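You operate a simulated robot arm through the tools that you are given. There is no shell and no other tool.

Carry out the task below with a simulated two-armed robot. There is one attempt and no reset: what you move stays moved.

## Task
Turn on red switch 59, accept the alarms, feed the hose at 2 bar.
Fine: open the green lever, set gauge 92 with the white knob, then let the tank down to 5 bar, in the green, with the black button.

Only the result counts: the job must be done as asked and must still hold three seconds after the hand-in. Knocking over, shifting, dropping, spilling or breaking anything else fails it.

## Robot
Two 7-joint arms with fingered hands on one trunk that stands fixed in place. Base frame: the origin is at the foot of the trunk, x ahead of it, y to its left, z up; the work surface is at about z = 800. Lengths are in mm, angles in degrees, forces in N, time in s.
The left shoulder is at [74, 157, 1384], the right one opposite. With the tool pointing down near the work surface each hand reaches from about 100 to 760 mm from the base axis, measured 20 degrees to its own side. Payload 4 kg a hand.
The tool frame of a hand sits at the grasp point between the pads (the TCP): z along the fingers, y along the line on which they close. The tips reach 30 mm beyond it. The gripper opens to 104 mm; its body begins 35 mm behind the TCP. The gripper is a hand of 3 fingers: y runs from the thumb to the fingers, the wrist lies at [-15, -104, -178] in the tool frame.
Orientation is that of the tool frame in the base frame, as a unit quaternion [w, x, y, z]. With the fingers straight down and the wrist toward the robot, the tool's x, y and z point along [0, 1, 0], [1, 0, 0] and [0, 0, -1] of the base frame.

## Interface
- The arms move only by the tool arm_command. It takes "left_plan", "right_plan" or both (then of equal length, played together; a hand with none holds still); each is a list of rows, each a list of 6 numbers: the turn, a rotation vector about the tool's x, y, z in degrees, then the shift along the tool's x, y, z in cm. In form: [[rx, ry, rz, tx, ty, tz], ...]. A call has 1 to 20 rows; each row shifts and turns the commanded pose from where the row before left it, along the tool's axes as they then stand. A row lasts 0.2 s, in which the tool goes at most 50 mm and 8.6 degrees; a call with a longer step from one row to the next is refused whole. A pose out of reach is approached as far as the arm can. The call stops where the force on the tool passes 50 N (or 10 N more than at its start, if that is more) or the arm is blocked; 0.2 s more then pass. In this call time passes only in rows, and 0.2 s behind the last. It gives the time, the measured TCP pose, the force on the tool (base axes), the opening and the grip force at its end, in the units of the frame above (readings bear some noise), with the torque about the TCP (base axes, N m) and any sound that the robot's microphone picked up, and new pictures: "views" is both (left out), scene, wrist or none (wrist: the cameras of the hands that moved).
- Cameras (640 x 400 px; columns grow to the right, rows downward): "scene" is now at [132.6, 54.7, 1623.5]; the picture's right is [0.51, -0.86, -0.00], its down [-0.42, -0.25, -0.87] and it looks along [0.75, 0.44, -0.49] (base axes); focal length 214 px, centre (320, 200). "left" rides on the left gripper at [-64, -94, -117] in its tool frame; the picture's right is [-0.72, -0.33, 0.61], its down [0.64, -0.65, 0.40] and it looks along [0.27, 0.68, 0.68] (tool axes); focal length 238 px, centre (320, 200). "right" rides on the right gripper at [64, -94, -117] in its tool frame; the picture's right is [-0.72, 0.33, -0.61], its down [-0.64, -0.65, 0.41] and it looks along [-0.27, 0.68, 0.68] (tool axes); focal length 238 px, centre (320, 200). There is no depth. A picture from a camera that has moved, and an enlarged one, comes with that camera's place and axes in the base frame and with its lens. The place of the scene camera against the robot may be out by one fixed shift of up to 12 mm in any direction.
- slide_trunk(by): slides the trunk up (or, below 0, down) by that many mm; the arms and the scene camera ride with it, the base frame stays. It gives what a move gives, with no picture.
- finger_targets(index, middle, thumb_bend, thumb_turn, hand): sets how far each is bent, from 0 (flat) to 100 (curled in); at 30 the hand is open as for a grip, at 70 the pads meet at the TCP. One left out holds its place. A second passes; each finger stops where it meets its share of the squeeze, and holds until it gets a number again. It is the only way to open and close the hand. It gives what a move gives, with no picture; readings hold the bend of each and the force on the fingers (four entries, about 0 where the hand has none), thumb and palm. thumb_turn goes from beside the hand (0) to across from the fingers (100), as for a grip.
- pan_tilt(pan, tilt): turns the head with the scene camera to pan (to the left, within 86 degrees either way) and tilt (down, from -29 to 69), counted from straight ahead of the robot. It gives what a move gives, and a new picture of the scene camera.
- inspect(camera, box): a new picture of the part [left, top, right, bottom] of that camera's present view, enlarged. No time passes.
- job_done(): hands the job in; it is judged then, once.

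Places have to be worked out from the pictures, the camera data and where the tool is seen. Open the grippers and draw the arms clear of the work before you hand the job in, unless the task says otherwise.

The tools are called after ">>>" by a JSON object that holds its "api" and its "payload". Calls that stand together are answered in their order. arm_command: Moves the arms, as the interface text tells. Its arguments: {"type":"object","properties":{"left_plan":{"type":"array"},"right_plan":{"type":"array"},"views":{"type":"string","enum":["both","scene","wrist","none"]}},"required":[]} The other tools are called the same way: slide_trunk (by) moves the trunk up or down; finger_targets (index, middle, thumb_bend, thumb_turn, hand) moves the fingers one by one; pan_tilt (pan, tilt) turns the head that bears the scene camera; inspect (camera, box) takes an enlarged picture of a part of a camera's view; job_done () hands the job in.

At the start:

```text
clock: 0.0
left_eef_pos: [482.1, 312.1, 1588.9]
left_orientation: [0.0, 0.707, 0.707, -0.001]
left_wrist_force: [0.5, 0.4, 0.5]
left_wrist_torque: [0.0, 0.0, -0.03]
left_width: 103.4
left_grip_force: 0.0
left_shape: jaw
left_bend: [30.0, 30.0, 30.0, 98.0]
left_finger forces: [0.1, 0.0, 0.0, 0.1, 0.0, 0.0]
right_eef_pos: [593.4, -57.5, 1578.8]
right_orientation: [0.0, 0.707, 0.707, -0.001]
right_wrist_force: [0.5, -0.1, -0.1]
right_wrist_torque: [0.02, 0.01, 0.02]
right_width: 103.5
right_grip_force: 0.0
right_shape: jaw
right_bend: [30.0, 30.0, 30.0, 98.0]
right_finger forces: [0.0, 0.0, 0.0, 0.0, 0.0, 0.0]
trunk travel left (down, up): [-800.0, 140.0]
head pan, tilt (commanded): [30.5, 29.0]
```

scene: 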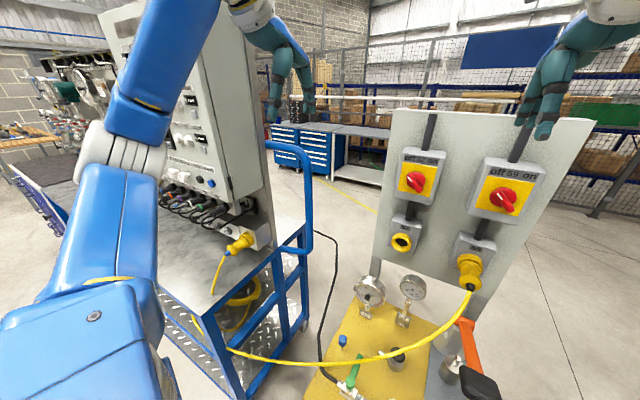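
right: 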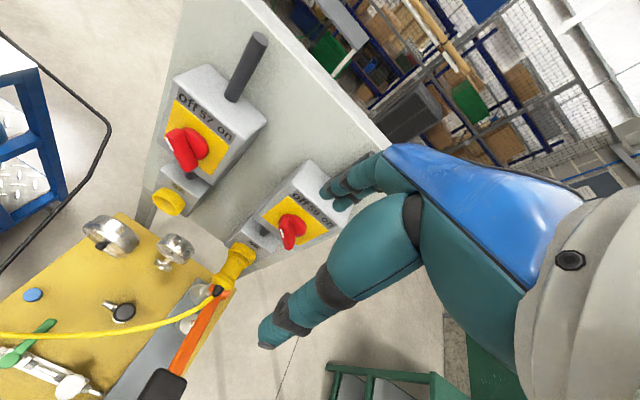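
left: 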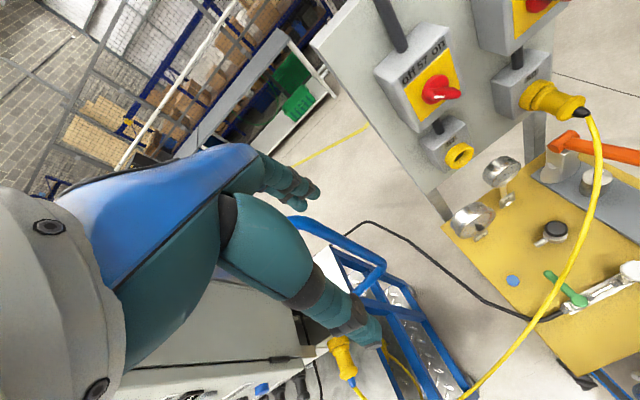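

The scene shows a panel with two red switches (57 and 59), a yellow board with gauges, a green lever, and a cabinet on the left with alarm lights and buttons. I'll take enlarged looks before moving.

>>> {"api": "inspect", "payload": {"camera": "scene", "box": [360, 100, 600, 300]}}

>>> {"api": "inspect", "payload": {"camera": "scene", "box": [280, 250, 520, 400]}}

>>> {"api": "inspect", "payload": {"camera": "scene", "box": [120, 70, 280, 260]}}

>>> {"api": "inspect", "payload": {"camera": "right", "box": [0, 200, 260, 400]}}

>>> {"api": "inspect", "payload": {"camera": "left", "box": [420, 130, 640, 400]}}

```text
2.00 times, centred on (480, 200) of scene
camera zoom: at [132.6, 54.7, 1623.5], right [0.51, -0.86, 0.0], down [-0.42, -0.25, -0.87], along [0.75, 0.44, -0.49], focal length 429 px, centre (0, 200)
```

zoom: 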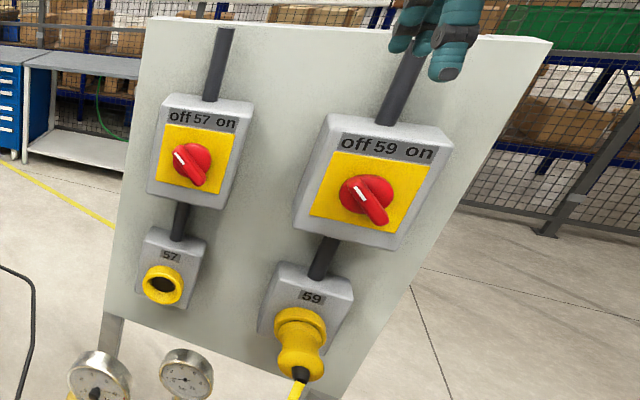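

```text
2.67 times, centred on (400, 325) of scene
camera zoom: at [132.6, 54.7, 1623.5], right [0.51, -0.86, 0.0], down [-0.42, -0.25, -0.87], along [0.75, 0.44, -0.49], focal length 572 px, centre (107, -133)
```

zoom: 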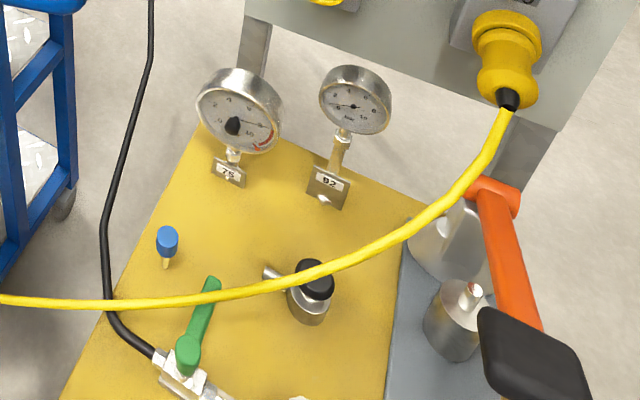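

```text
2.11 times, centred on (200, 165) of scene
camera zoom: at [132.6, 54.7, 1623.5], right [0.51, -0.86, 0.0], down [-0.42, -0.25, -0.87], along [0.75, 0.44, -0.49], focal length 452 px, centre (573, 274)
```

zoom: 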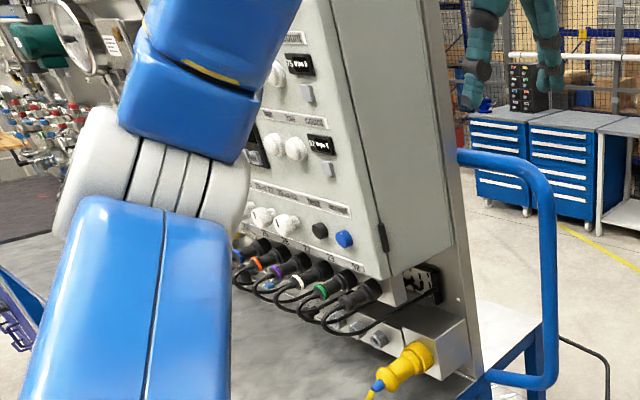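

```text
2.00 times, centred on (130, 300) of right
camera zoom: at [498.5, 4.6, 1694.9], right [0.33, -0.72, 0.61], down [-0.65, -0.64, -0.4], along [0.68, -0.27, -0.68], focal length 477 px, centre (700, 0)
```

zoom: 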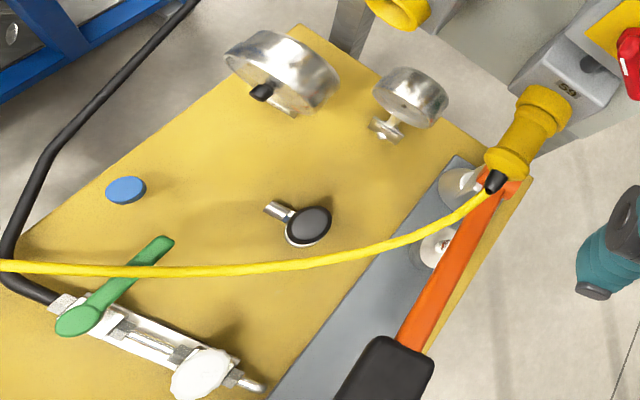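

```text
1.48 times, centred on (530, 265) of left
camera zoom: at [387.4, 246.9, 1706.2], right [-0.33, -0.72, -0.61], down [-0.65, 0.64, -0.4], along [0.68, 0.27, -0.68], focal length 353 px, centre (9, 104)
```

zoom: 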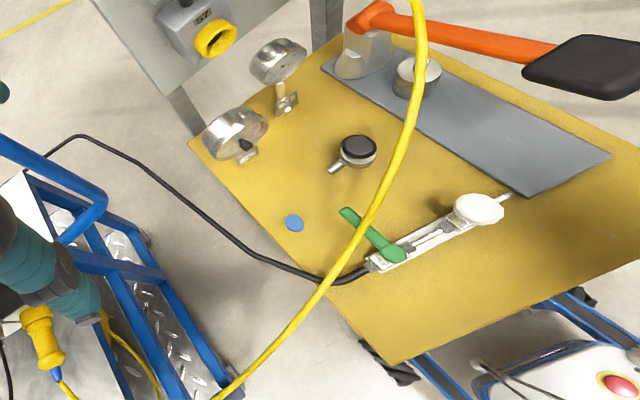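

Gauges 75 and 92, green lever, a white knob, a black-topped button and a blue one sit on the yellow table; the cabinet with the alarm panel is on the left. I'll look around with the head to see everything.

>>> {"api": "pan_tilt", "payload": {"pan": 60, "tilt": 20}}

>>> {"api": "pan_tilt", "payload": {"pan": 10, "tilt": 50}}

```text
clock: 0.9
left_eef_pos: [480.7, 312.2, 1589.8]
left_orientation: [0.001, 0.707, 0.707, 0.0]
left_wrist_force: [0.3, -0.4, 0.3]
left_wrist_torque: [0.01, 0.02, -0.01]
left_width: 103.4
left_grip_force: 0.1
left_shape: jaw
left_bend: [30.0, 30.0, 30.0, 98.0]
left_finger forces: [0.1, 0.1, 0.0, 0.0, 0.0, 0.1]
right_eef_pos: [591.2, -59.0, 1578.2]
right_orientation: [0.0, 0.707, 0.707, -0.001]
right_wrist_force: [-0.2, 0.8, 0.0]
right_wrist_torque: [0.0, 0.01, 0.0]
right_width: 103.5
right_grip_force: 0.1
right_shape: jaw
right_bend: [30.0, 30.0, 30.0, 98.0]
right_finger forces: [0.1, 0.0, 0.0, 0.0, 0.0, 0.0]
trunk travel left (down, up): [-800.0, 140.0]
head pan, tilt (commanded): [60.0, 20.0]
camera scene: at [100.8, 89.3, 1638.1], right [0.87, -0.5, 0.0], down [-0.17, -0.3, -0.94], along [0.47, 0.81, -0.34], focal length 214 px, centre (320, 200)
```

scene: 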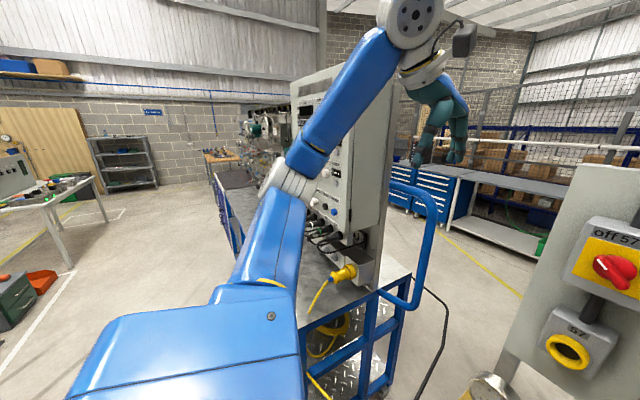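

```text
clock: 2.1
left_eef_pos: [478.0, 312.4, 1589.5]
left_orientation: [0.001, 0.707, 0.707, 0.0]
left_wrist_force: [0.5, 0.2, -1.4]
left_wrist_torque: [0.01, 0.01, 0.0]
left_width: 103.6
left_grip_force: 0.0
left_shape: jaw
left_bend: [30.0, 30.0, 30.0, 98.0]
left_finger forces: [0.0, 0.0, 0.0, 0.0, 0.0, 0.0]
right_eef_pos: [591.7, -60.8, 1580.0]
right_orientation: [0.0, 0.707, 0.707, 0.0]
right_wrist_force: [0.2, -0.3, -0.3]
right_wrist_torque: [-0.03, 0.01, 0.02]
right_width: 103.5
right_grip_force: 0.0
right_shape: jaw
right_bend: [30.0, 30.0, 30.0, 98.0]
right_finger forces: [0.0, 0.0, 0.0, 0.1, 0.0, 0.0]
trunk travel left (down, up): [-800.0, 140.0]
head pan, tilt (commanded): [10.0, 50.0]
camera scene: at [129.9, 21.8, 1592.6], right [0.17, -0.98, 0.0], down [-0.76, -0.13, -0.64], along [0.63, 0.11, -0.77], focal length 214 px, centre (320, 200)
```

scene: 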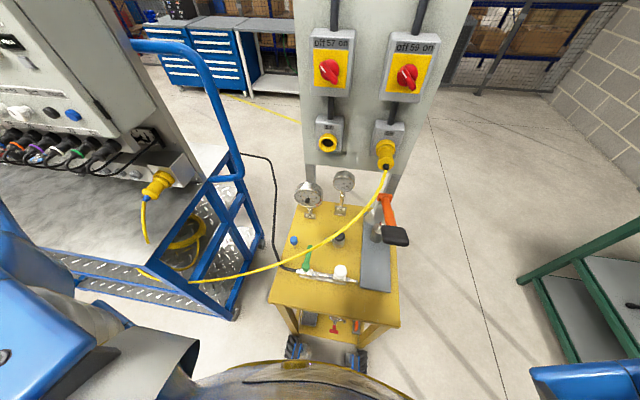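

The whole table is visible now; the yellow cable hangs across from socket 59 to the cabinet. I'll zoom into the table and the cabinet.

>>> {"api": "inspect", "payload": {"camera": "scene", "box": [260, 160, 420, 260]}}

>>> {"api": "inspect", "payload": {"camera": "scene", "box": [260, 230, 420, 370]}}

>>> {"api": "inspect", "payload": {"camera": "scene", "box": [0, 20, 200, 220]}}

>>> {"api": "inspect", "payload": {"camera": "scene", "box": [280, 170, 380, 230]}}

```text
4.00 times, centred on (340, 210) of scene
camera zoom: at [129.9, 21.8, 1592.6], right [0.17, -0.98, 0.0], down [-0.76, -0.13, -0.64], along [0.63, 0.11, -0.77], focal length 858 px, centre (240, 160)
```

zoom: 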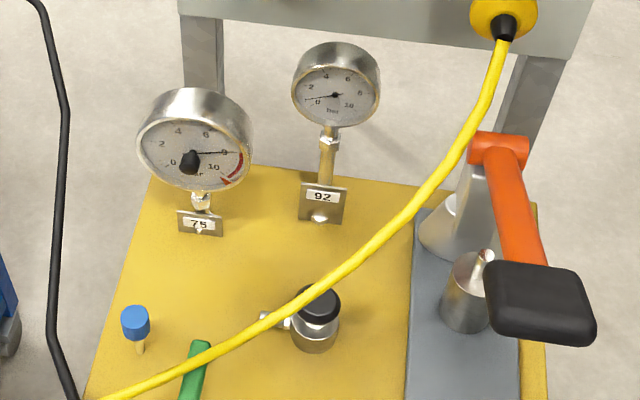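

```text
2.86 times, centred on (340, 300) of scene
camera zoom: at [129.9, 21.8, 1592.6], right [0.17, -0.98, 0.0], down [-0.76, -0.13, -0.64], along [0.63, 0.11, -0.77], focal length 613 px, centre (263, -86)
```

zoom: 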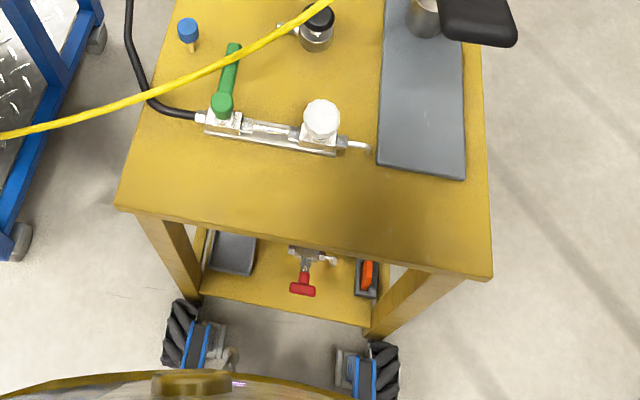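

```text
2.00 times, centred on (100, 120) of scene
camera zoom: at [129.9, 21.8, 1592.6], right [0.17, -0.98, 0.0], down [-0.76, -0.13, -0.64], along [0.63, 0.11, -0.77], focal length 429 px, centre (760, 360)
```

zoom: 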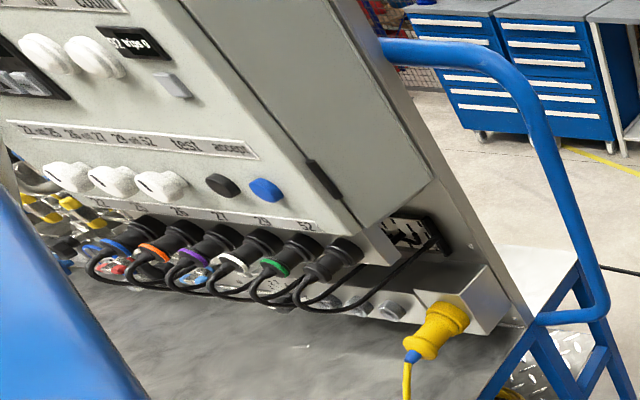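

```text
6.40 times, centred on (330, 200) of scene
camera zoom: at [129.9, 21.8, 1592.6], right [0.17, -0.98, 0.0], down [-0.76, -0.13, -0.64], along [0.63, 0.11, -0.77], focal length 1373 px, centre (256, 200)
```

zoom: 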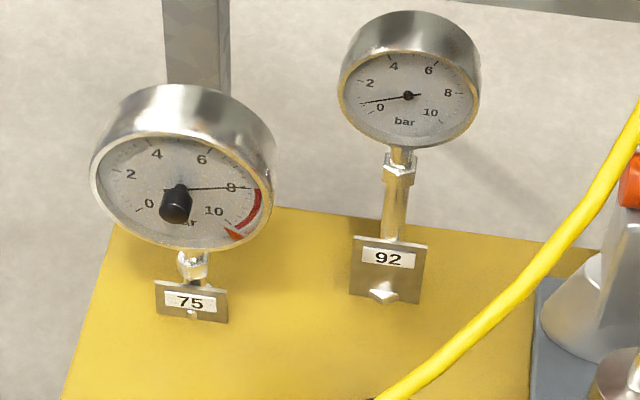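

The cabinet's black button is labelled "test" and the blue one "accept"; gauge 75 (the tank gauge) reads about 8 bar and gauge 92 about 0. Triangulating puts switch 59 near (708,-95,1390) on a panel facing me. I'll look at the panel straight on.

>>> {"api": "pan_tilt", "payload": {"pan": -3, "tilt": 25}}

>>> {"api": "inspect", "payload": {"camera": "scene", "box": [220, 90, 420, 290]}}

>>> {"api": "inspect", "payload": {"camera": "right", "box": [160, 40, 340, 260]}}

```text
clock: 3.0
left_eef_pos: [478.9, 312.1, 1589.3]
left_orientation: [0.001, 0.707, 0.707, -0.001]
left_wrist_force: [-0.3, -0.6, 0.0]
left_wrist_torque: [0.01, 0.01, 0.02]
left_width: 103.4
left_grip_force: 0.1
left_shape: jaw
left_bend: [30.0, 30.0, 30.0, 98.0]
left_finger forces: [0.0, 0.0, 0.1, 0.1, 0.0, 0.1]
right_eef_pos: [591.2, -59.6, 1579.2]
right_orientation: [0.001, 0.707, 0.707, 0.001]
right_wrist_force: [-0.1, 0.7, -0.1]
right_wrist_torque: [0.01, -0.02, 0.01]
right_width: 103.7
right_grip_force: 0.0
right_shape: jaw
right_bend: [30.0, 30.0, 30.0, 98.0]
right_finger forces: [0.1, 0.0, 0.1, 0.0, 0.0, 0.1]
trunk travel left (down, up): [-800.0, 140.0]
head pan, tilt (commanded): [-3.0, 25.0]
camera scene: at [146.1, 3.7, 1629.9], right [-0.05, -1.0, 0.0], down [-0.42, 0.02, -0.91], along [0.9, -0.05, -0.43], focal length 214 px, centre (320, 200)
```

scene: 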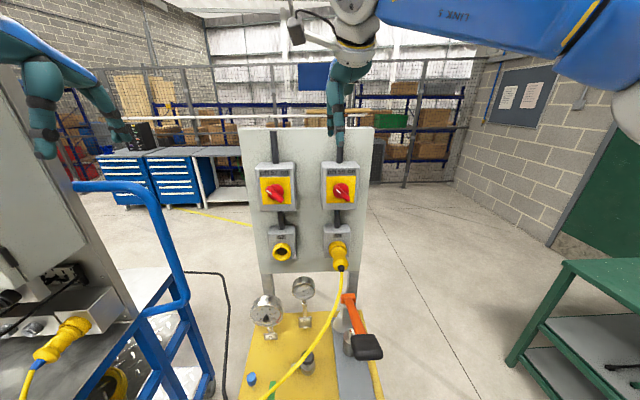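

```text
2.00 times, centred on (320, 190) of scene
camera zoom: at [146.1, 3.7, 1629.9], right [-0.05, -1.0, 0.0], down [-0.42, 0.02, -0.91], along [0.9, -0.05, -0.43], focal length 429 px, centre (320, 220)
```

zoom: 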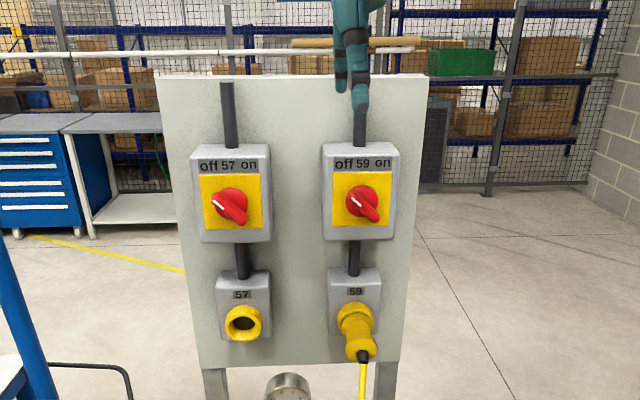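

```text
1.82 times, centred on (250, 150) of right
camera zoom: at [495.9, 4.4, 1695.8], right [0.33, -0.72, 0.61], down [-0.65, -0.64, -0.4], along [0.68, -0.27, -0.68], focal length 433 px, centre (447, 291)
```

zoom: 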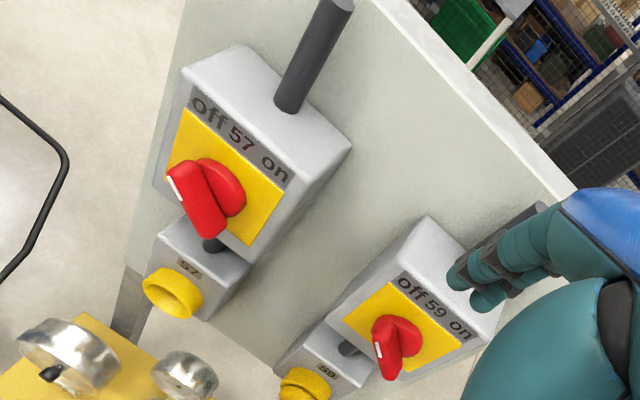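

Switch 59 sits with its white mark at the upper left ("off"); it has to turn about 90° clockwise. I'll lower the right hand in front of the panel and pitch the fingers forward, keeping well clear of the panel.

>>> {"api": "arm_command", "payload": {"right_plan": [[0, 0, 0, -1, -1.5, 4.5], [0, 0, 0, -1, -1.5, 4.5], [0, 0, 0, -1, -1, 4.5], [0, 0, 0, -0.6, -1, 4.5], [-8.2, 0, 0, 0, 0, 0], [-8.2, 0, 0, 0, 0, 0], [-8.2, 0, 0, 0, 0, 0], [-8.2, 0, 0, 0, 0, 0], [-8.2, 0, 0, 0, 0, 0], [-8.2, 0, 0, 0, 0, 0], [-8.2, 0, 0, 0, 0, 0], [-8.2, 0, 0, 0, 0, 0], [-8.2, 0, 0, 0, 0, 0], [-8.2, 0, 0, 0, 0, 0], [-8, 0, 0, 0, 0, 0]], "views": "both"}}

```text
clock: 6.2
left_eef_pos: [478.6, 311.9, 1589.4]
left_orientation: [0.001, 0.707, 0.707, -0.001]
left_wrist_force: [0.6, -0.4, -0.3]
left_wrist_torque: [-0.02, 0.02, 0.04]
left_width: 103.6
left_grip_force: 0.1
left_shape: jaw
left_bend: [30.0, 30.0, 30.0, 98.0]
left_finger forces: [0.0, 0.0, 0.0, 0.0, 0.0, 0.1]
right_eef_pos: [540.6, -96.5, 1400.2]
right_orientation: [0.295, 0.643, 0.643, 0.294]
right_wrist_force: [0.0, -0.6, -0.5]
right_wrist_torque: [0.01, 0.0, 0.0]
right_width: 104.1
right_grip_force: 0.0
right_shape: jaw
right_bend: [30.0, 30.0, 30.0, 98.0]
right_finger forces: [0.1, 0.1, 0.0, 0.0, 0.1, 0.1]
right hand out of reach, approached as far as the arm can: row 11, 12, 13, 14, 15
trunk travel left (down, up): [-800.0, 140.0]
head pan, tilt (commanded): [-3.0, 25.0]
camera scene: at [145.7, 3.2, 1630.1], right [-0.05, -1.0, 0.0], down [-0.42, 0.02, -0.91], along [0.9, -0.05, -0.42], focal length 214 px, centre (320, 200)
camera right: at [390.0, -32.8, 1404.2], right [-0.25, -0.72, 0.65], down [-0.12, -0.64, -0.76], along [0.96, -0.27, 0.08], focal length 238 px, centre (320, 200)
```

scene: 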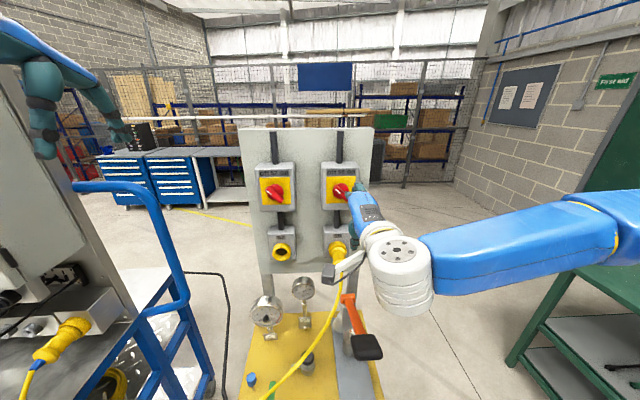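
right: 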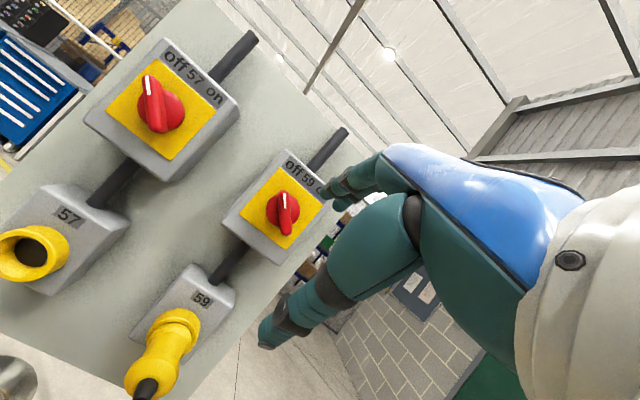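

The wrist ran out of range at about 49° of pitch in this roll. I'll roll the hand about its finger axis so the wrist lies to the right (closer to the elbow side), which also suits gripping the switch bar.

>>> {"api": "arm_command", "payload": {"right_plan": [[0, 0, -8.2, 0, 0, 0], [0, 0, -8.2, 0, 0, 0], [0, 0, -8.2, 0, 0, 0], [0, 0, -8.2, 0, 0, 0], [0, 0, -8.2, 0, 0, 0], [0, 0, -8.2, 0, 0, 0], [0, 0, -8.2, 0, 0, 0], [0, 0, -8.2, 0, 0, 0], [0, 0, -8.2, 0, 0, 0], [0, 0, -8.2, 0, 0, 0], [0, 0, -8, 0, 0, 0]], "views": "both"}}

```text
clock: 8.6
left_eef_pos: [482.4, 318.9, 1587.0]
left_orientation: [0.002, 0.706, 0.708, -0.002]
left_wrist_force: [-0.2, 0.4, -0.1]
left_wrist_torque: [-0.04, 0.04, -0.03]
left_width: 103.9
left_grip_force: 0.1
left_shape: jaw
left_bend: [30.0, 30.0, 30.0, 98.0]
left_finger forces: [0.0, 0.1, 0.0, 0.1, 0.0, 0.0]
right_eef_pos: [538.5, -66.4, 1393.5]
right_orientation: [0.402, 0.01, 0.915, 0.023]
right_wrist_force: [1.4, -3.0, 0.7]
right_wrist_torque: [0.15, 0.03, 0.15]
right_width: 104.1
right_grip_force: 0.1
right_shape: jaw
right_bend: [30.0, 30.0, 30.0, 98.0]
right_finger forces: [0.1, 0.0, 0.1, 0.0, 0.0, 0.0]
right hand out of reach, approached as far as the arm can: row 2
trunk travel left (down, up): [-800.0, 140.0]
head pan, tilt (commanded): [-3.0, 25.0]
camera scene: at [148.6, 10.9, 1629.9], right [-0.05, -1.0, 0.01], down [-0.43, 0.02, -0.9], along [0.9, -0.05, -0.43], focal length 214 px, centre (320, 200)
camera right: at [407.7, -162.5, 1420.6], right [0.03, 0.28, 0.96], down [0.73, -0.66, 0.17], along [0.68, 0.7, -0.23], focal length 238 px, centre (320, 200)
```

scene: 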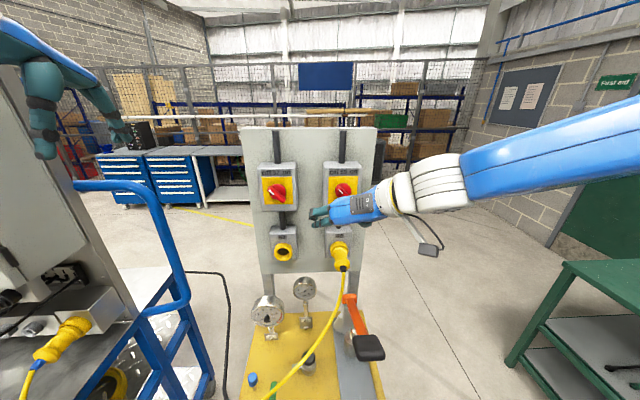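
right: 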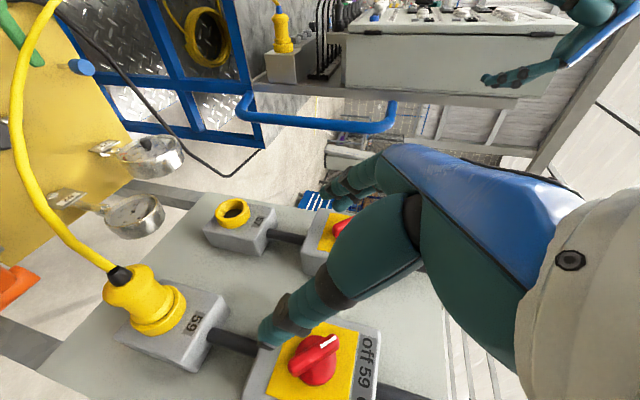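

The roll worked: the tool now points 43° below horizontal with the wrist to the right. I'll pitch up the remaining 43° about the tool's y axis.

>>> {"api": "arm_command", "payload": {"right_plan": [[0, -8.5, 0, 0, 0, 0], [0, -8.5, 0, 0, 0, 0], [0, -8.5, 0, 0, 0, 0], [0, -8.5, 0, 0, 0, 0], [0, -8.5, 0, 0, 0, 0]], "views": "both"}}

```text
clock: 9.8
left_eef_pos: [480.0, 312.8, 1590.4]
left_orientation: [0.001, 0.706, 0.708, -0.001]
left_wrist_force: [-0.4, -0.6, -0.3]
left_wrist_torque: [-0.02, -0.01, -0.04]
left_width: 103.6
left_grip_force: 0.0
left_shape: jaw
left_bend: [30.0, 30.0, 30.0, 98.0]
left_finger forces: [0.0, 0.0, 0.0, 0.1, 0.0, 0.1]
right_eef_pos: [537.5, -76.6, 1394.1]
right_orientation: [0.634, 0.019, 0.773, 0.014]
right_wrist_force: [-0.4, 0.0, -0.7]
right_wrist_torque: [0.0, 0.01, -0.01]
right_width: 104.0
right_grip_force: 0.0
right_shape: jaw
right_bend: [30.0, 30.0, 30.0, 98.0]
right_finger forces: [0.0, 0.0, 0.0, 0.0, 0.1, 0.0]
right hand out of reach, approached as far as the arm can: row 4, 5
trunk travel left (down, up): [-800.0, 140.0]
head pan, tilt (commanded): [-3.0, 25.0]
camera scene: at [146.6, 7.1, 1630.0], right [-0.05, -1.0, 0.0], down [-0.42, 0.02, -0.91], along [0.9, -0.05, -0.42], focal length 214 px, centre (320, 200)
camera right: at [408.8, -168.1, 1349.3], right [-0.46, 0.29, 0.84], down [0.52, -0.68, 0.52], along [0.72, 0.67, 0.16], focal length 238 px, centre (320, 200)
```

scene: 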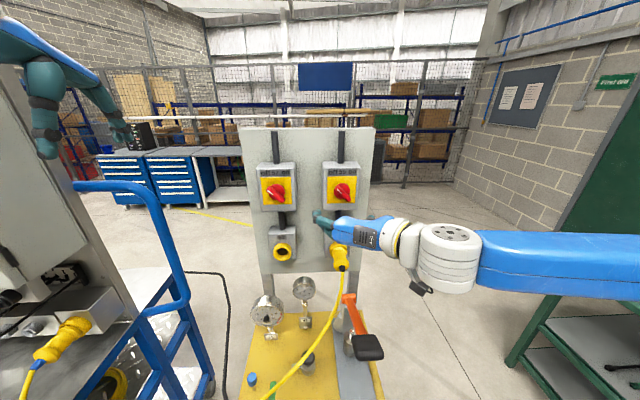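
right: 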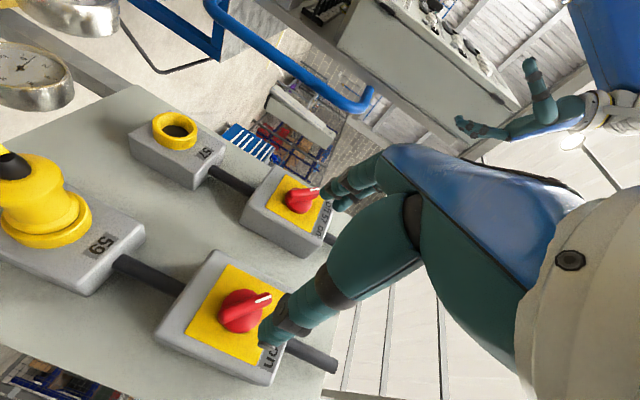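

Now the fingers are only about 11° below horizontal, level with switch 59. I'll close in to about x=640, line up with the knob, and take up the remaining pitch.

>>> {"api": "arm_command", "payload": {"right_plan": [[0, 0, 0, -0.4, -0.6, 3.4], [0, 0, 0, -0.5, -0.7, 3.4], [0, -5.5, 0, -0.4, -0.6, 3.4], [0, -5.5, 0, 0, 0, 0], [0, 0, 0, 0, 0, 0]], "views": "both"}}

```text
clock: 11.0
left_eef_pos: [479.8, 306.4, 1591.0]
left_orientation: [-0.001, 0.707, 0.707, 0.001]
left_wrist_force: [-0.2, 0.4, 0.4]
left_wrist_torque: [0.05, 0.02, -0.01]
left_width: 104.0
left_grip_force: 0.1
left_shape: jaw
left_bend: [30.0, 30.0, 30.0, 98.0]
left_finger forces: [0.0, 0.1, 0.1, 0.1, 0.0, 0.0]
right_eef_pos: [593.0, -102.7, 1406.9]
right_orientation: [0.639, 0.021, 0.769, 0.015]
right_wrist_force: [-0.5, -0.7, 0.5]
right_wrist_torque: [0.02, -0.02, -0.03]
right_width: 103.9
right_grip_force: 0.1
right_shape: jaw
right_bend: [30.0, 30.0, 30.0, 98.0]
right_finger forces: [0.1, 0.1, 0.1, 0.0, 0.0, 0.1]
right hand out of reach, approached as far as the arm can: row 1, 2, 3, 4
trunk travel left (down, up): [-800.0, 140.0]
head pan, tilt (commanded): [-3.0, 25.0]
camera scene: at [146.5, -1.4, 1630.0], right [-0.05, -1.0, 0.0], down [-0.42, 0.02, -0.91], along [0.9, -0.05, -0.43], focal length 214 px, centre (320, 200)
camera right: at [463.9, -192.6, 1360.3], right [-0.47, 0.29, 0.83], down [0.51, -0.69, 0.52], along [0.73, 0.67, 0.17], focal length 238 px, centre (320, 200)
```

scene: 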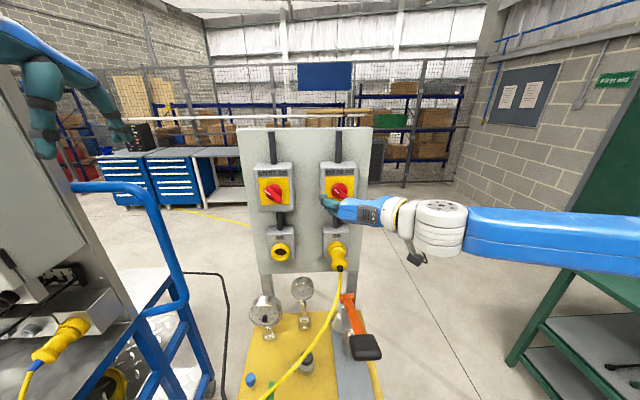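
right: 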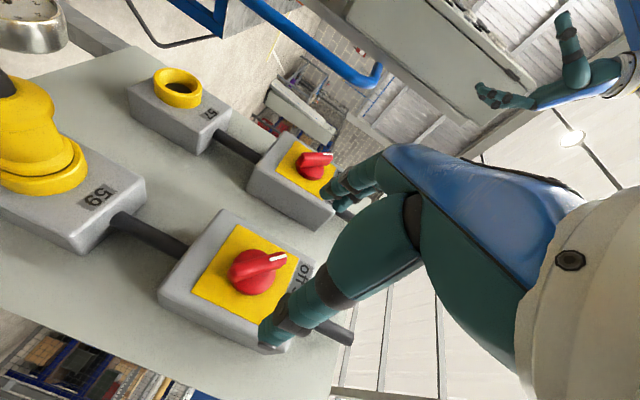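

The hand stalls at roughly 11° below horizontal, a wrist limit. I'll give back a few degrees of pitch so that it can move freely and advance toward the knob again.

>>> {"api": "arm_command", "payload": {"right_plan": [[0, 8, 0, 0, 0, 0], [0, 0, 0, -0.1, 0.2, 2], [0, 0, 0, -0.1, 0.2, 2], [0, 0, 0, -0.1, 0.2, 1.9], [0, 0, 0, 0, 0, 0], [0, 0, 0, 0, 0, 0]], "views": "both"}}

```text
clock: 12.4
left_eef_pos: [478.3, 312.3, 1589.7]
left_orientation: [0.001, 0.707, 0.707, -0.001]
left_wrist_force: [-0.4, 0.3, 0.1]
left_wrist_torque: [0.02, 0.0, 0.0]
left_width: 103.6
left_grip_force: 0.0
left_shape: jaw
left_bend: [30.0, 30.0, 30.0, 98.0]
left_finger forces: [0.0, 0.1, 0.1, 0.0, 0.0, 0.0]
right_eef_pos: [648.3, -92.5, 1390.6]
right_orientation: [0.584, 0.019, 0.812, 0.014]
right_wrist_force: [-0.3, -0.2, -0.8]
right_wrist_torque: [0.02, 0.03, -0.02]
right_width: 104.0
right_grip_force: 0.0
right_shape: jaw
right_bend: [30.0, 30.0, 30.0, 98.0]
right_finger forces: [0.1, 0.1, 0.0, 0.0, 0.0, 0.1]
trunk travel left (down, up): [-800.0, 140.0]
head pan, tilt (commanded): [-3.0, 25.0]
camera scene: at [145.2, 3.7, 1630.1], right [-0.05, -1.0, 0.0], down [-0.42, 0.02, -0.91], along [0.9, -0.05, -0.42], focal length 214 px, centre (320, 200)
camera right: at [515.1, -183.6, 1363.0], right [-0.35, 0.29, 0.89], down [0.58, -0.68, 0.45], along [0.74, 0.67, 0.07], focal length 238 px, centre (320, 200)
```

scene: 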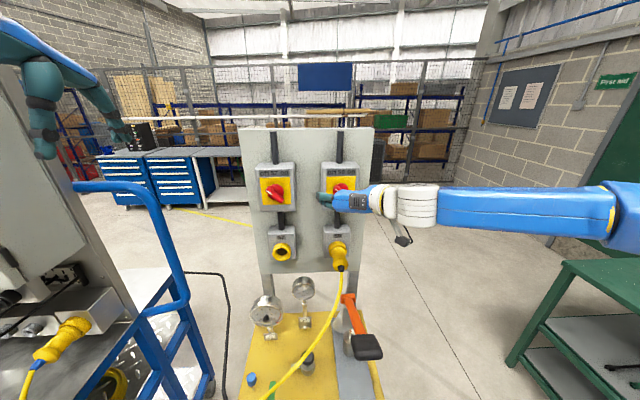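
right: 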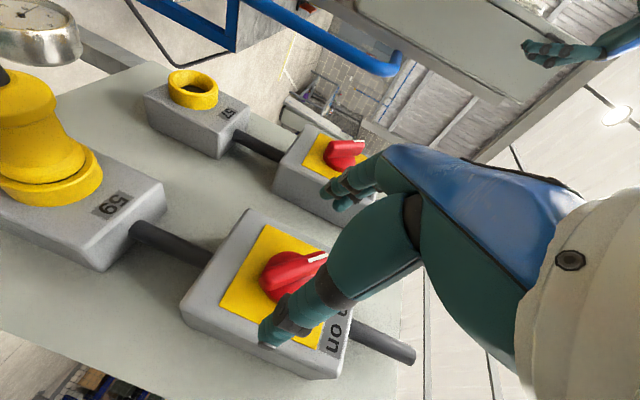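

The hand is now at (648,-92,1391), 18° below horizontal, fingers straddling the knob horizontally. I'll zoom in to see where the fingers are relative to the bar.

>>> {"api": "inspect", "payload": {"camera": "scene", "box": [290, 150, 390, 240]}}

>>> {"api": "inspect", "payload": {"camera": "right", "box": [180, 130, 420, 380]}}

```text
4.44 times, centred on (340, 195) of scene
camera zoom: at [145.2, 3.7, 1630.1], right [-0.05, -1.0, 0.0], down [-0.42, 0.02, -0.91], along [0.9, -0.05, -0.42], focal length 953 px, centre (231, 222)
```

zoom: 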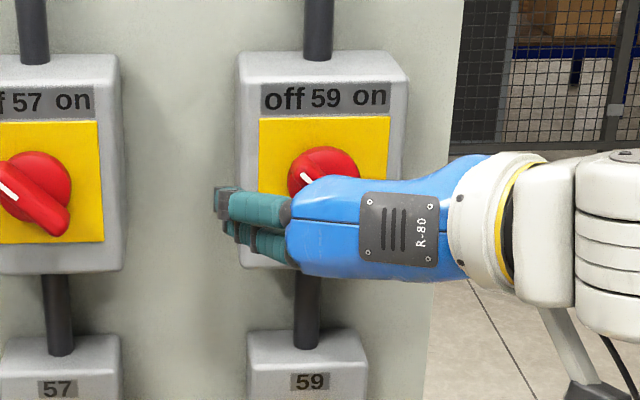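

```text
1.60 times, centred on (300, 255) of right
camera zoom: at [515.1, -183.6, 1363.0], right [-0.35, 0.29, 0.89], down [0.58, -0.68, 0.45], along [0.74, 0.67, 0.07], focal length 381 px, centre (352, 112)
```

zoom: 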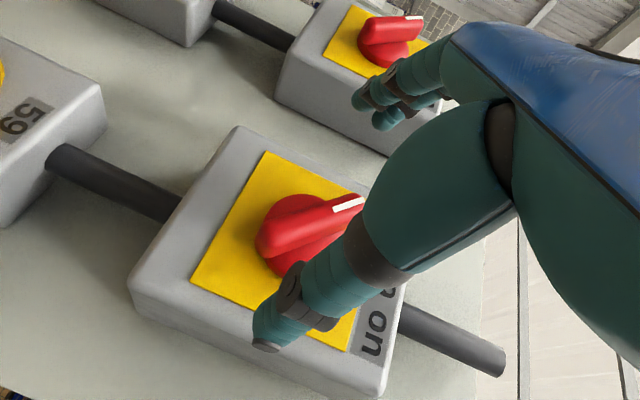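

The two fingers sit left of the bar and the thumb right of it; the bar's front is near x=700, its axis near (y,z)=(-97,1380). I'll raise the hand so the lower finger is level with the bar's upper end and bring the fingertips alongside it.

>>> {"api": "arm_command", "payload": {"right_plan": [[0, 0, 0, -1.7, 0, 0], [0, 0, 0, -1.7, 0, 0], [0, 0, 0, 0, 0, 1.6], [0, 0, 0, 0, 0, 1.5], [0, 0, 0, 0, 0, 0]], "views": "both"}}

```text
clock: 13.6
left_eef_pos: [478.6, 310.9, 1590.0]
left_orientation: [0.0, 0.708, 0.707, 0.0]
left_wrist_force: [-0.1, 0.2, -0.2]
left_wrist_torque: [0.03, 0.02, 0.0]
left_width: 103.6
left_grip_force: 0.0
left_shape: jaw
left_bend: [30.0, 30.0, 30.0, 98.0]
left_finger forces: [0.0, 0.0, 0.0, 0.0, 0.0, 0.0]
right_eef_pos: [689.1, -94.4, 1411.3]
right_orientation: [0.584, 0.019, 0.812, 0.014]
right_wrist_force: [0.4, -0.1, 0.1]
right_wrist_torque: [0.03, 0.01, -0.03]
right_width: 103.8
right_grip_force: 0.1
right_shape: jaw
right_bend: [30.0, 30.0, 30.0, 98.0]
right_finger forces: [0.0, 0.0, 0.1, 0.0, 0.0, 0.0]
trunk travel left (down, up): [-800.0, 140.0]
head pan, tilt (commanded): [-3.0, 25.0]
camera scene: at [146.5, 2.4, 1630.0], right [-0.05, -1.0, 0.0], down [-0.42, 0.02, -0.91], along [0.9, -0.05, -0.42], focal length 214 px, centre (320, 200)
camera right: at [555.9, -186.2, 1384.1], right [-0.35, 0.29, 0.89], down [0.58, -0.68, 0.45], along [0.74, 0.67, 0.07], focal length 238 px, centre (320, 200)
```

scene: 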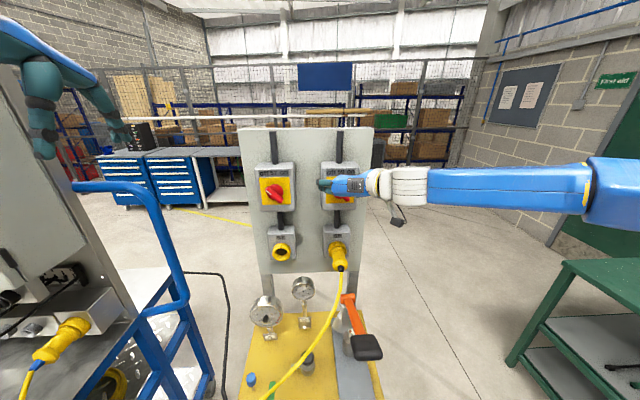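
right: 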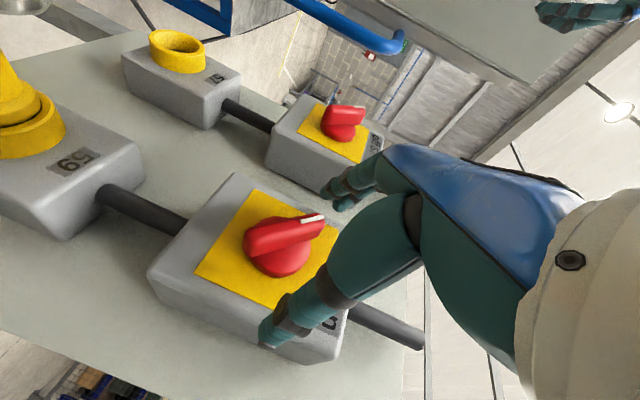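

Fingertips are beside the bar's upper end. I'll ease back 5 mm to stay clear of the disc, then sweep right so the lower finger pushes the bar's upper end toward "on".

>>> {"api": "arm_command", "payload": {"right_plan": [[0, 0, 0, 0, 0, -0.5], [0, 0, 0, 0, -1, 0], [0, 0, 0, 0, -1, 0], [0, 0, 0, 0, -1, 0], [0, 0, 0, 0, -1, 0], [0, 0, 0, 0, 0, 0]], "views": "both"}}

```text
clock: 15.0
left_eef_pos: [478.4, 315.1, 1589.4]
left_orientation: [0.002, 0.707, 0.707, -0.001]
left_wrist_force: [-0.6, 0.8, 0.3]
left_wrist_torque: [0.01, 0.0, 0.01]
left_width: 103.7
left_grip_force: 0.1
left_shape: jaw
left_bend: [30.0, 30.0, 30.0, 98.0]
left_finger forces: [0.0, 0.0, 0.0, 0.0, 0.0, 0.1]
right_eef_pos: [683.6, -130.6, 1414.4]
right_orientation: [0.584, 0.017, 0.811, 0.014]
right_wrist_force: [1.3, 7.0, 3.2]
right_wrist_torque: [0.28, -0.04, 0.02]
right_width: 103.8
right_grip_force: 0.0
right_shape: jaw
right_bend: [27.0, 30.0, 30.0, 98.0]
right_finger forces: [7.2, 0.1, 0.1, 0.0, 0.0, 0.0]
trunk travel left (down, up): [-800.0, 140.0]
head pan, tilt (commanded): [-3.0, 25.0]
camera scene: at [145.2, 8.7, 1630.2], right [-0.05, -1.0, 0.0], down [-0.42, 0.02, -0.91], along [0.9, -0.05, -0.42], focal length 214 px, centre (320, 200)
camera right: at [550.3, -222.4, 1385.8], right [-0.35, 0.29, 0.89], down [0.58, -0.68, 0.45], along [0.74, 0.67, 0.07], focal length 238 px, centre (320, 200)
```

scene: 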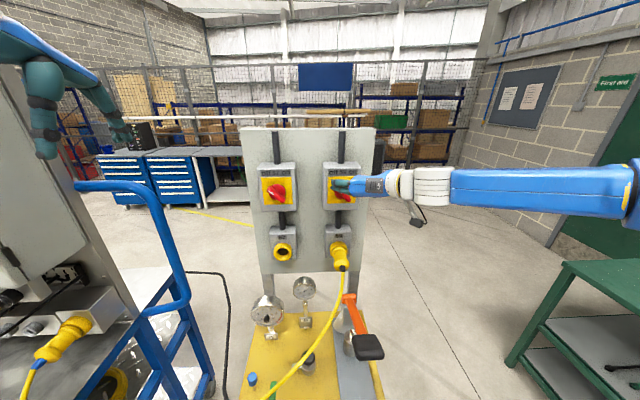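
right: 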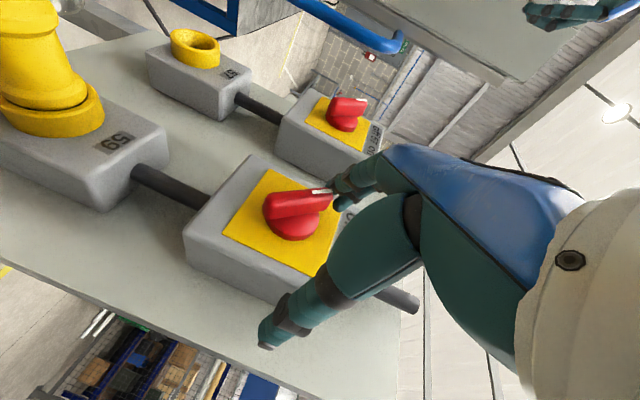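

The index finger touches the bar's white end with 7 N. I'll keep pushing to the right.

>>> {"api": "arm_command", "payload": {"right_plan": [[0, 0, 0, 0, -1, 0], [0, 0, 0, 0, -1, 0], [0, 0, 0, 0, -1, 0], [0, 0, 0, 0, 0, 0]], "views": "both"}}

```text
clock: 16.0
left_eef_pos: [477.0, 307.1, 1590.8]
left_orientation: [0.001, 0.707, 0.707, 0.001]
left_wrist_force: [-0.5, 0.0, -0.2]
left_wrist_torque: [0.02, 0.01, 0.03]
left_width: 103.5
left_grip_force: 0.0
left_shape: jaw
left_bend: [30.0, 30.0, 30.0, 98.0]
left_finger forces: [0.0, 0.0, 0.0, 0.0, 0.0, 0.0]
right_eef_pos: [680.8, -168.9, 1413.2]
right_orientation: [0.585, 0.02, 0.81, 0.016]
right_wrist_force: [-1.0, -0.6, 20.9]
right_wrist_torque: [1.19, -0.24, 0.12]
right_width: 103.7
right_grip_force: 0.1
right_shape: jaw
right_bend: [28.0, 30.0, 30.0, 98.0]
right_finger forces: [23.4, 0.1, 0.0, 0.0, 0.0, 0.1]
trunk travel left (down, up): [-800.0, 140.0]
head pan, tilt (commanded): [-3.0, 25.0]
camera scene: at [141.7, -1.3, 1630.6], right [-0.05, -1.0, 0.0], down [-0.42, 0.02, -0.91], along [0.91, -0.05, -0.42], focal length 214 px, centre (320, 200)
camera right: at [547.4, -259.9, 1385.1], right [-0.35, 0.29, 0.89], down [0.58, -0.68, 0.45], along [0.74, 0.67, 0.08], focal length 238 px, centre (320, 200)
```

scene: 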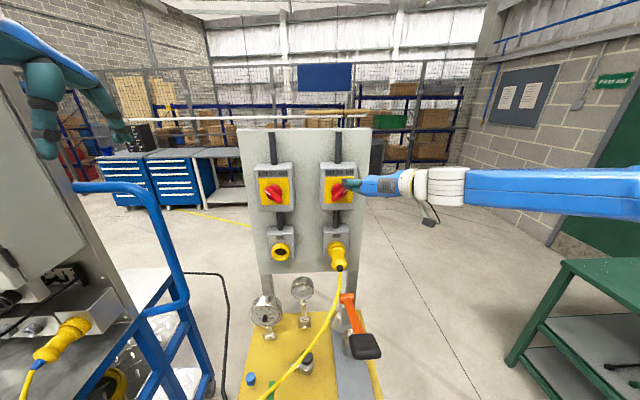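
right: 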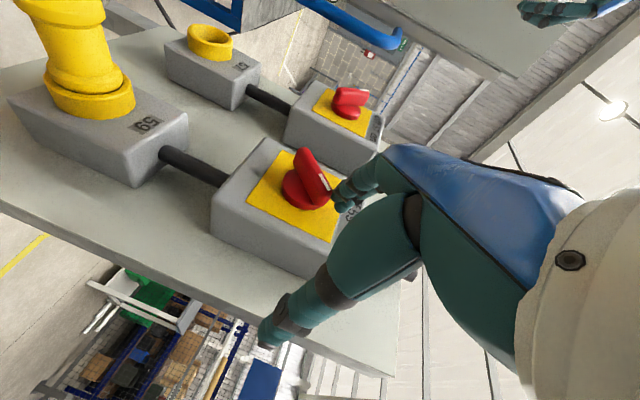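

The bar has swung over; I'll zoom in to check its angle.

>>> {"api": "inspect", "payload": {"camera": "scene", "box": [240, 150, 390, 240]}}

>>> {"api": "inspect", "payload": {"camera": "right", "box": [200, 80, 420, 260]}}

```text
4.27 times, centred on (315, 195) of scene
camera zoom: at [141.7, -1.3, 1630.6], right [-0.05, -1.0, 0.0], down [-0.42, 0.02, -0.91], along [0.91, -0.05, -0.42], focal length 915 px, centre (341, 221)
```

zoom: 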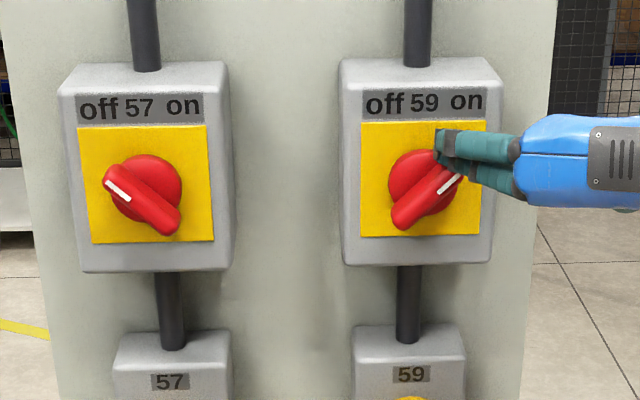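

```text
2.22 times, centred on (310, 170) of right
camera zoom: at [547.4, -259.9, 1385.1], right [-0.35, 0.29, 0.89], down [0.58, -0.68, 0.45], along [0.74, 0.67, 0.08], focal length 530 px, centre (342, 267)
```

zoom: 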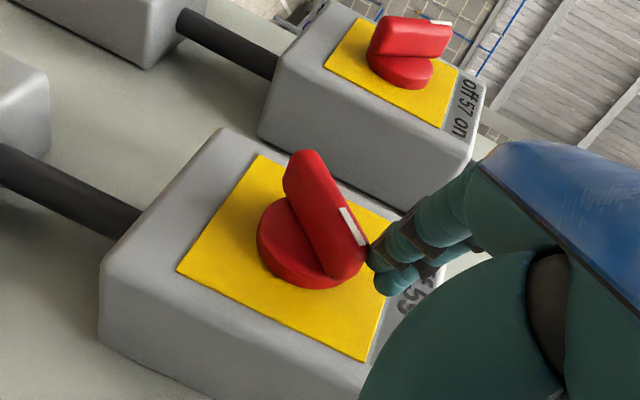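

Switch 59 now points at "on". I'll lift the finger off the bar and withdraw the right hand to the right and back.

>>> {"api": "arm_command", "payload": {"right_plan": [[0, 0, 0, -1.5, 0, 0], [0, 0, 0, -1, 0, -3], [0, 0, 0, 0, 0, -4], [0, 0, 0, 0, 0, -4]], "views": "scene"}}

>>> {"api": "pan_tilt", "payload": {"pan": 50, "tilt": 15}}

>>> {"api": "inspect", "payload": {"camera": "scene", "box": [180, 50, 380, 300]}}

>>> {"api": "inspect", "payload": {"camera": "scene", "box": [480, 150, 640, 300]}}

```text
clock: 17.0
left_eef_pos: [473.6, 309.5, 1591.5]
left_orientation: [0.002, 0.707, 0.707, 0.001]
left_wrist_force: [-0.5, 0.6, 1.2]
left_wrist_torque: [-0.02, -0.04, 0.03]
left_width: 103.9
left_grip_force: 0.0
left_shape: jaw
left_bend: [30.0, 30.0, 30.0, 98.0]
left_finger forces: [0.0, 0.1, 0.1, 0.0, 0.0, 0.0]
right_eef_pos: [581.2, -170.1, 1475.3]
right_orientation: [0.585, 0.018, 0.81, 0.014]
right_wrist_force: [0.0, -0.2, 1.0]
right_wrist_torque: [0.02, 0.03, 0.0]
right_width: 104.0
right_grip_force: 0.1
right_shape: jaw
right_bend: [30.0, 30.0, 30.0, 98.0]
right_finger forces: [0.0, 0.1, 0.1, 0.0, 0.0, 0.1]
trunk travel left (down, up): [-800.0, 140.0]
head pan, tilt (commanded): [-3.0, 25.0]
camera scene: at [138.7, 0.0, 1630.7], right [-0.05, -1.0, 0.0], down [-0.42, 0.02, -0.91], along [0.91, -0.05, -0.42], focal length 214 px, centre (320, 200)
```

scene: 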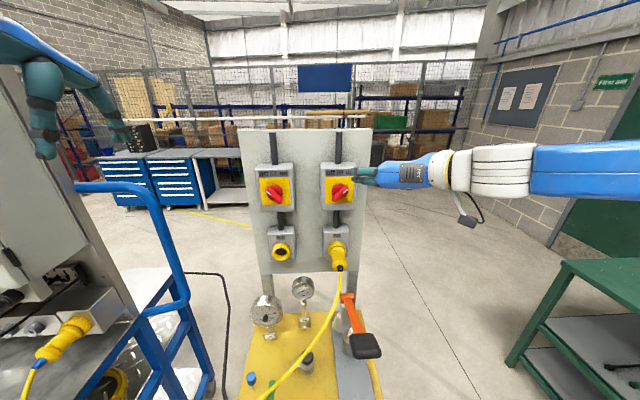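

```text
clock: 18.2
left_eef_pos: [480.2, 311.0, 1589.4]
left_orientation: [0.0, 0.707, 0.707, 0.0]
left_wrist_force: [0.3, 0.3, -0.6]
left_wrist_torque: [0.02, -0.02, -0.03]
left_width: 103.9
left_grip_force: 0.0
left_shape: jaw
left_bend: [30.0, 30.0, 30.0, 98.0]
left_finger forces: [0.1, 0.1, 0.0, 0.0, 0.1, 0.0]
right_eef_pos: [590.1, -167.9, 1471.7]
right_orientation: [0.583, 0.018, 0.812, 0.015]
right_wrist_force: [0.3, 0.8, 0.0]
right_wrist_torque: [-0.01, 0.0, 0.01]
right_width: 103.8
right_grip_force: 0.1
right_shape: jaw
right_bend: [30.0, 30.0, 30.0, 98.0]
right_finger forces: [0.1, 0.1, 0.0, 0.0, 0.0, 0.0]
trunk travel left (down, up): [-800.0, 140.0]
head pan, tilt (commanded): [50.0, 15.0]
camera scene: at [115.3, 79.0, 1646.2], right [0.77, -0.64, 0.0], down [-0.17, -0.2, -0.97], along [0.62, 0.74, -0.26], focal length 214 px, centre (320, 200)
```

scene: 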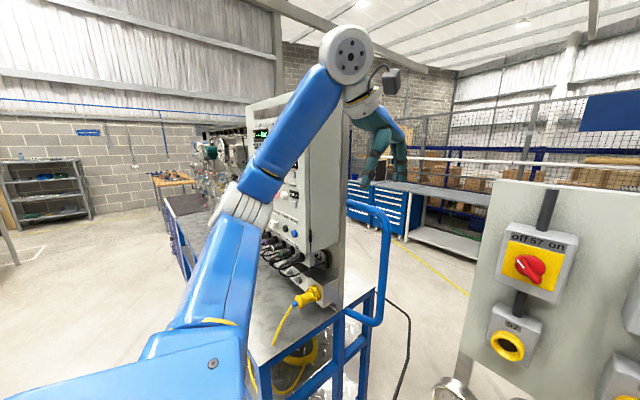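

```text
1.60 times, centred on (280, 175) of scene
camera zoom: at [115.3, 79.0, 1646.2], right [0.77, -0.64, 0.0], down [-0.17, -0.2, -0.97], along [0.62, 0.74, -0.26], focal length 343 px, centre (384, 240)
```

zoom: 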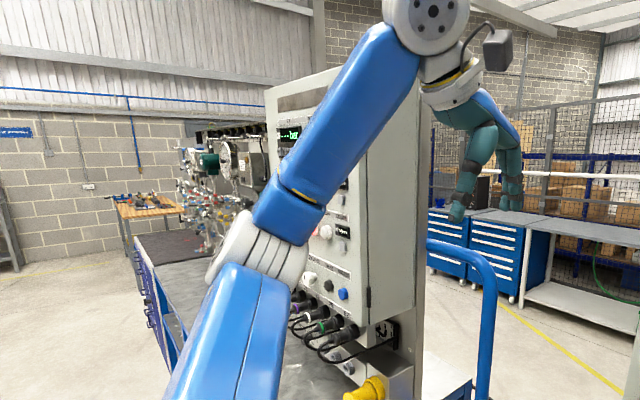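

```text
2.67 times, centred on (560, 225) of scene
camera zoom: at [115.3, 79.0, 1646.2], right [0.77, -0.64, 0.0], down [-0.17, -0.2, -0.97], along [0.62, 0.74, -0.26], focal length 572 px, centre (-320, 133)
```

zoom: 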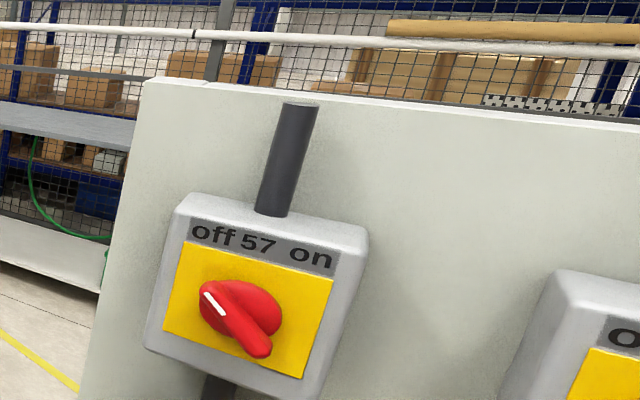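

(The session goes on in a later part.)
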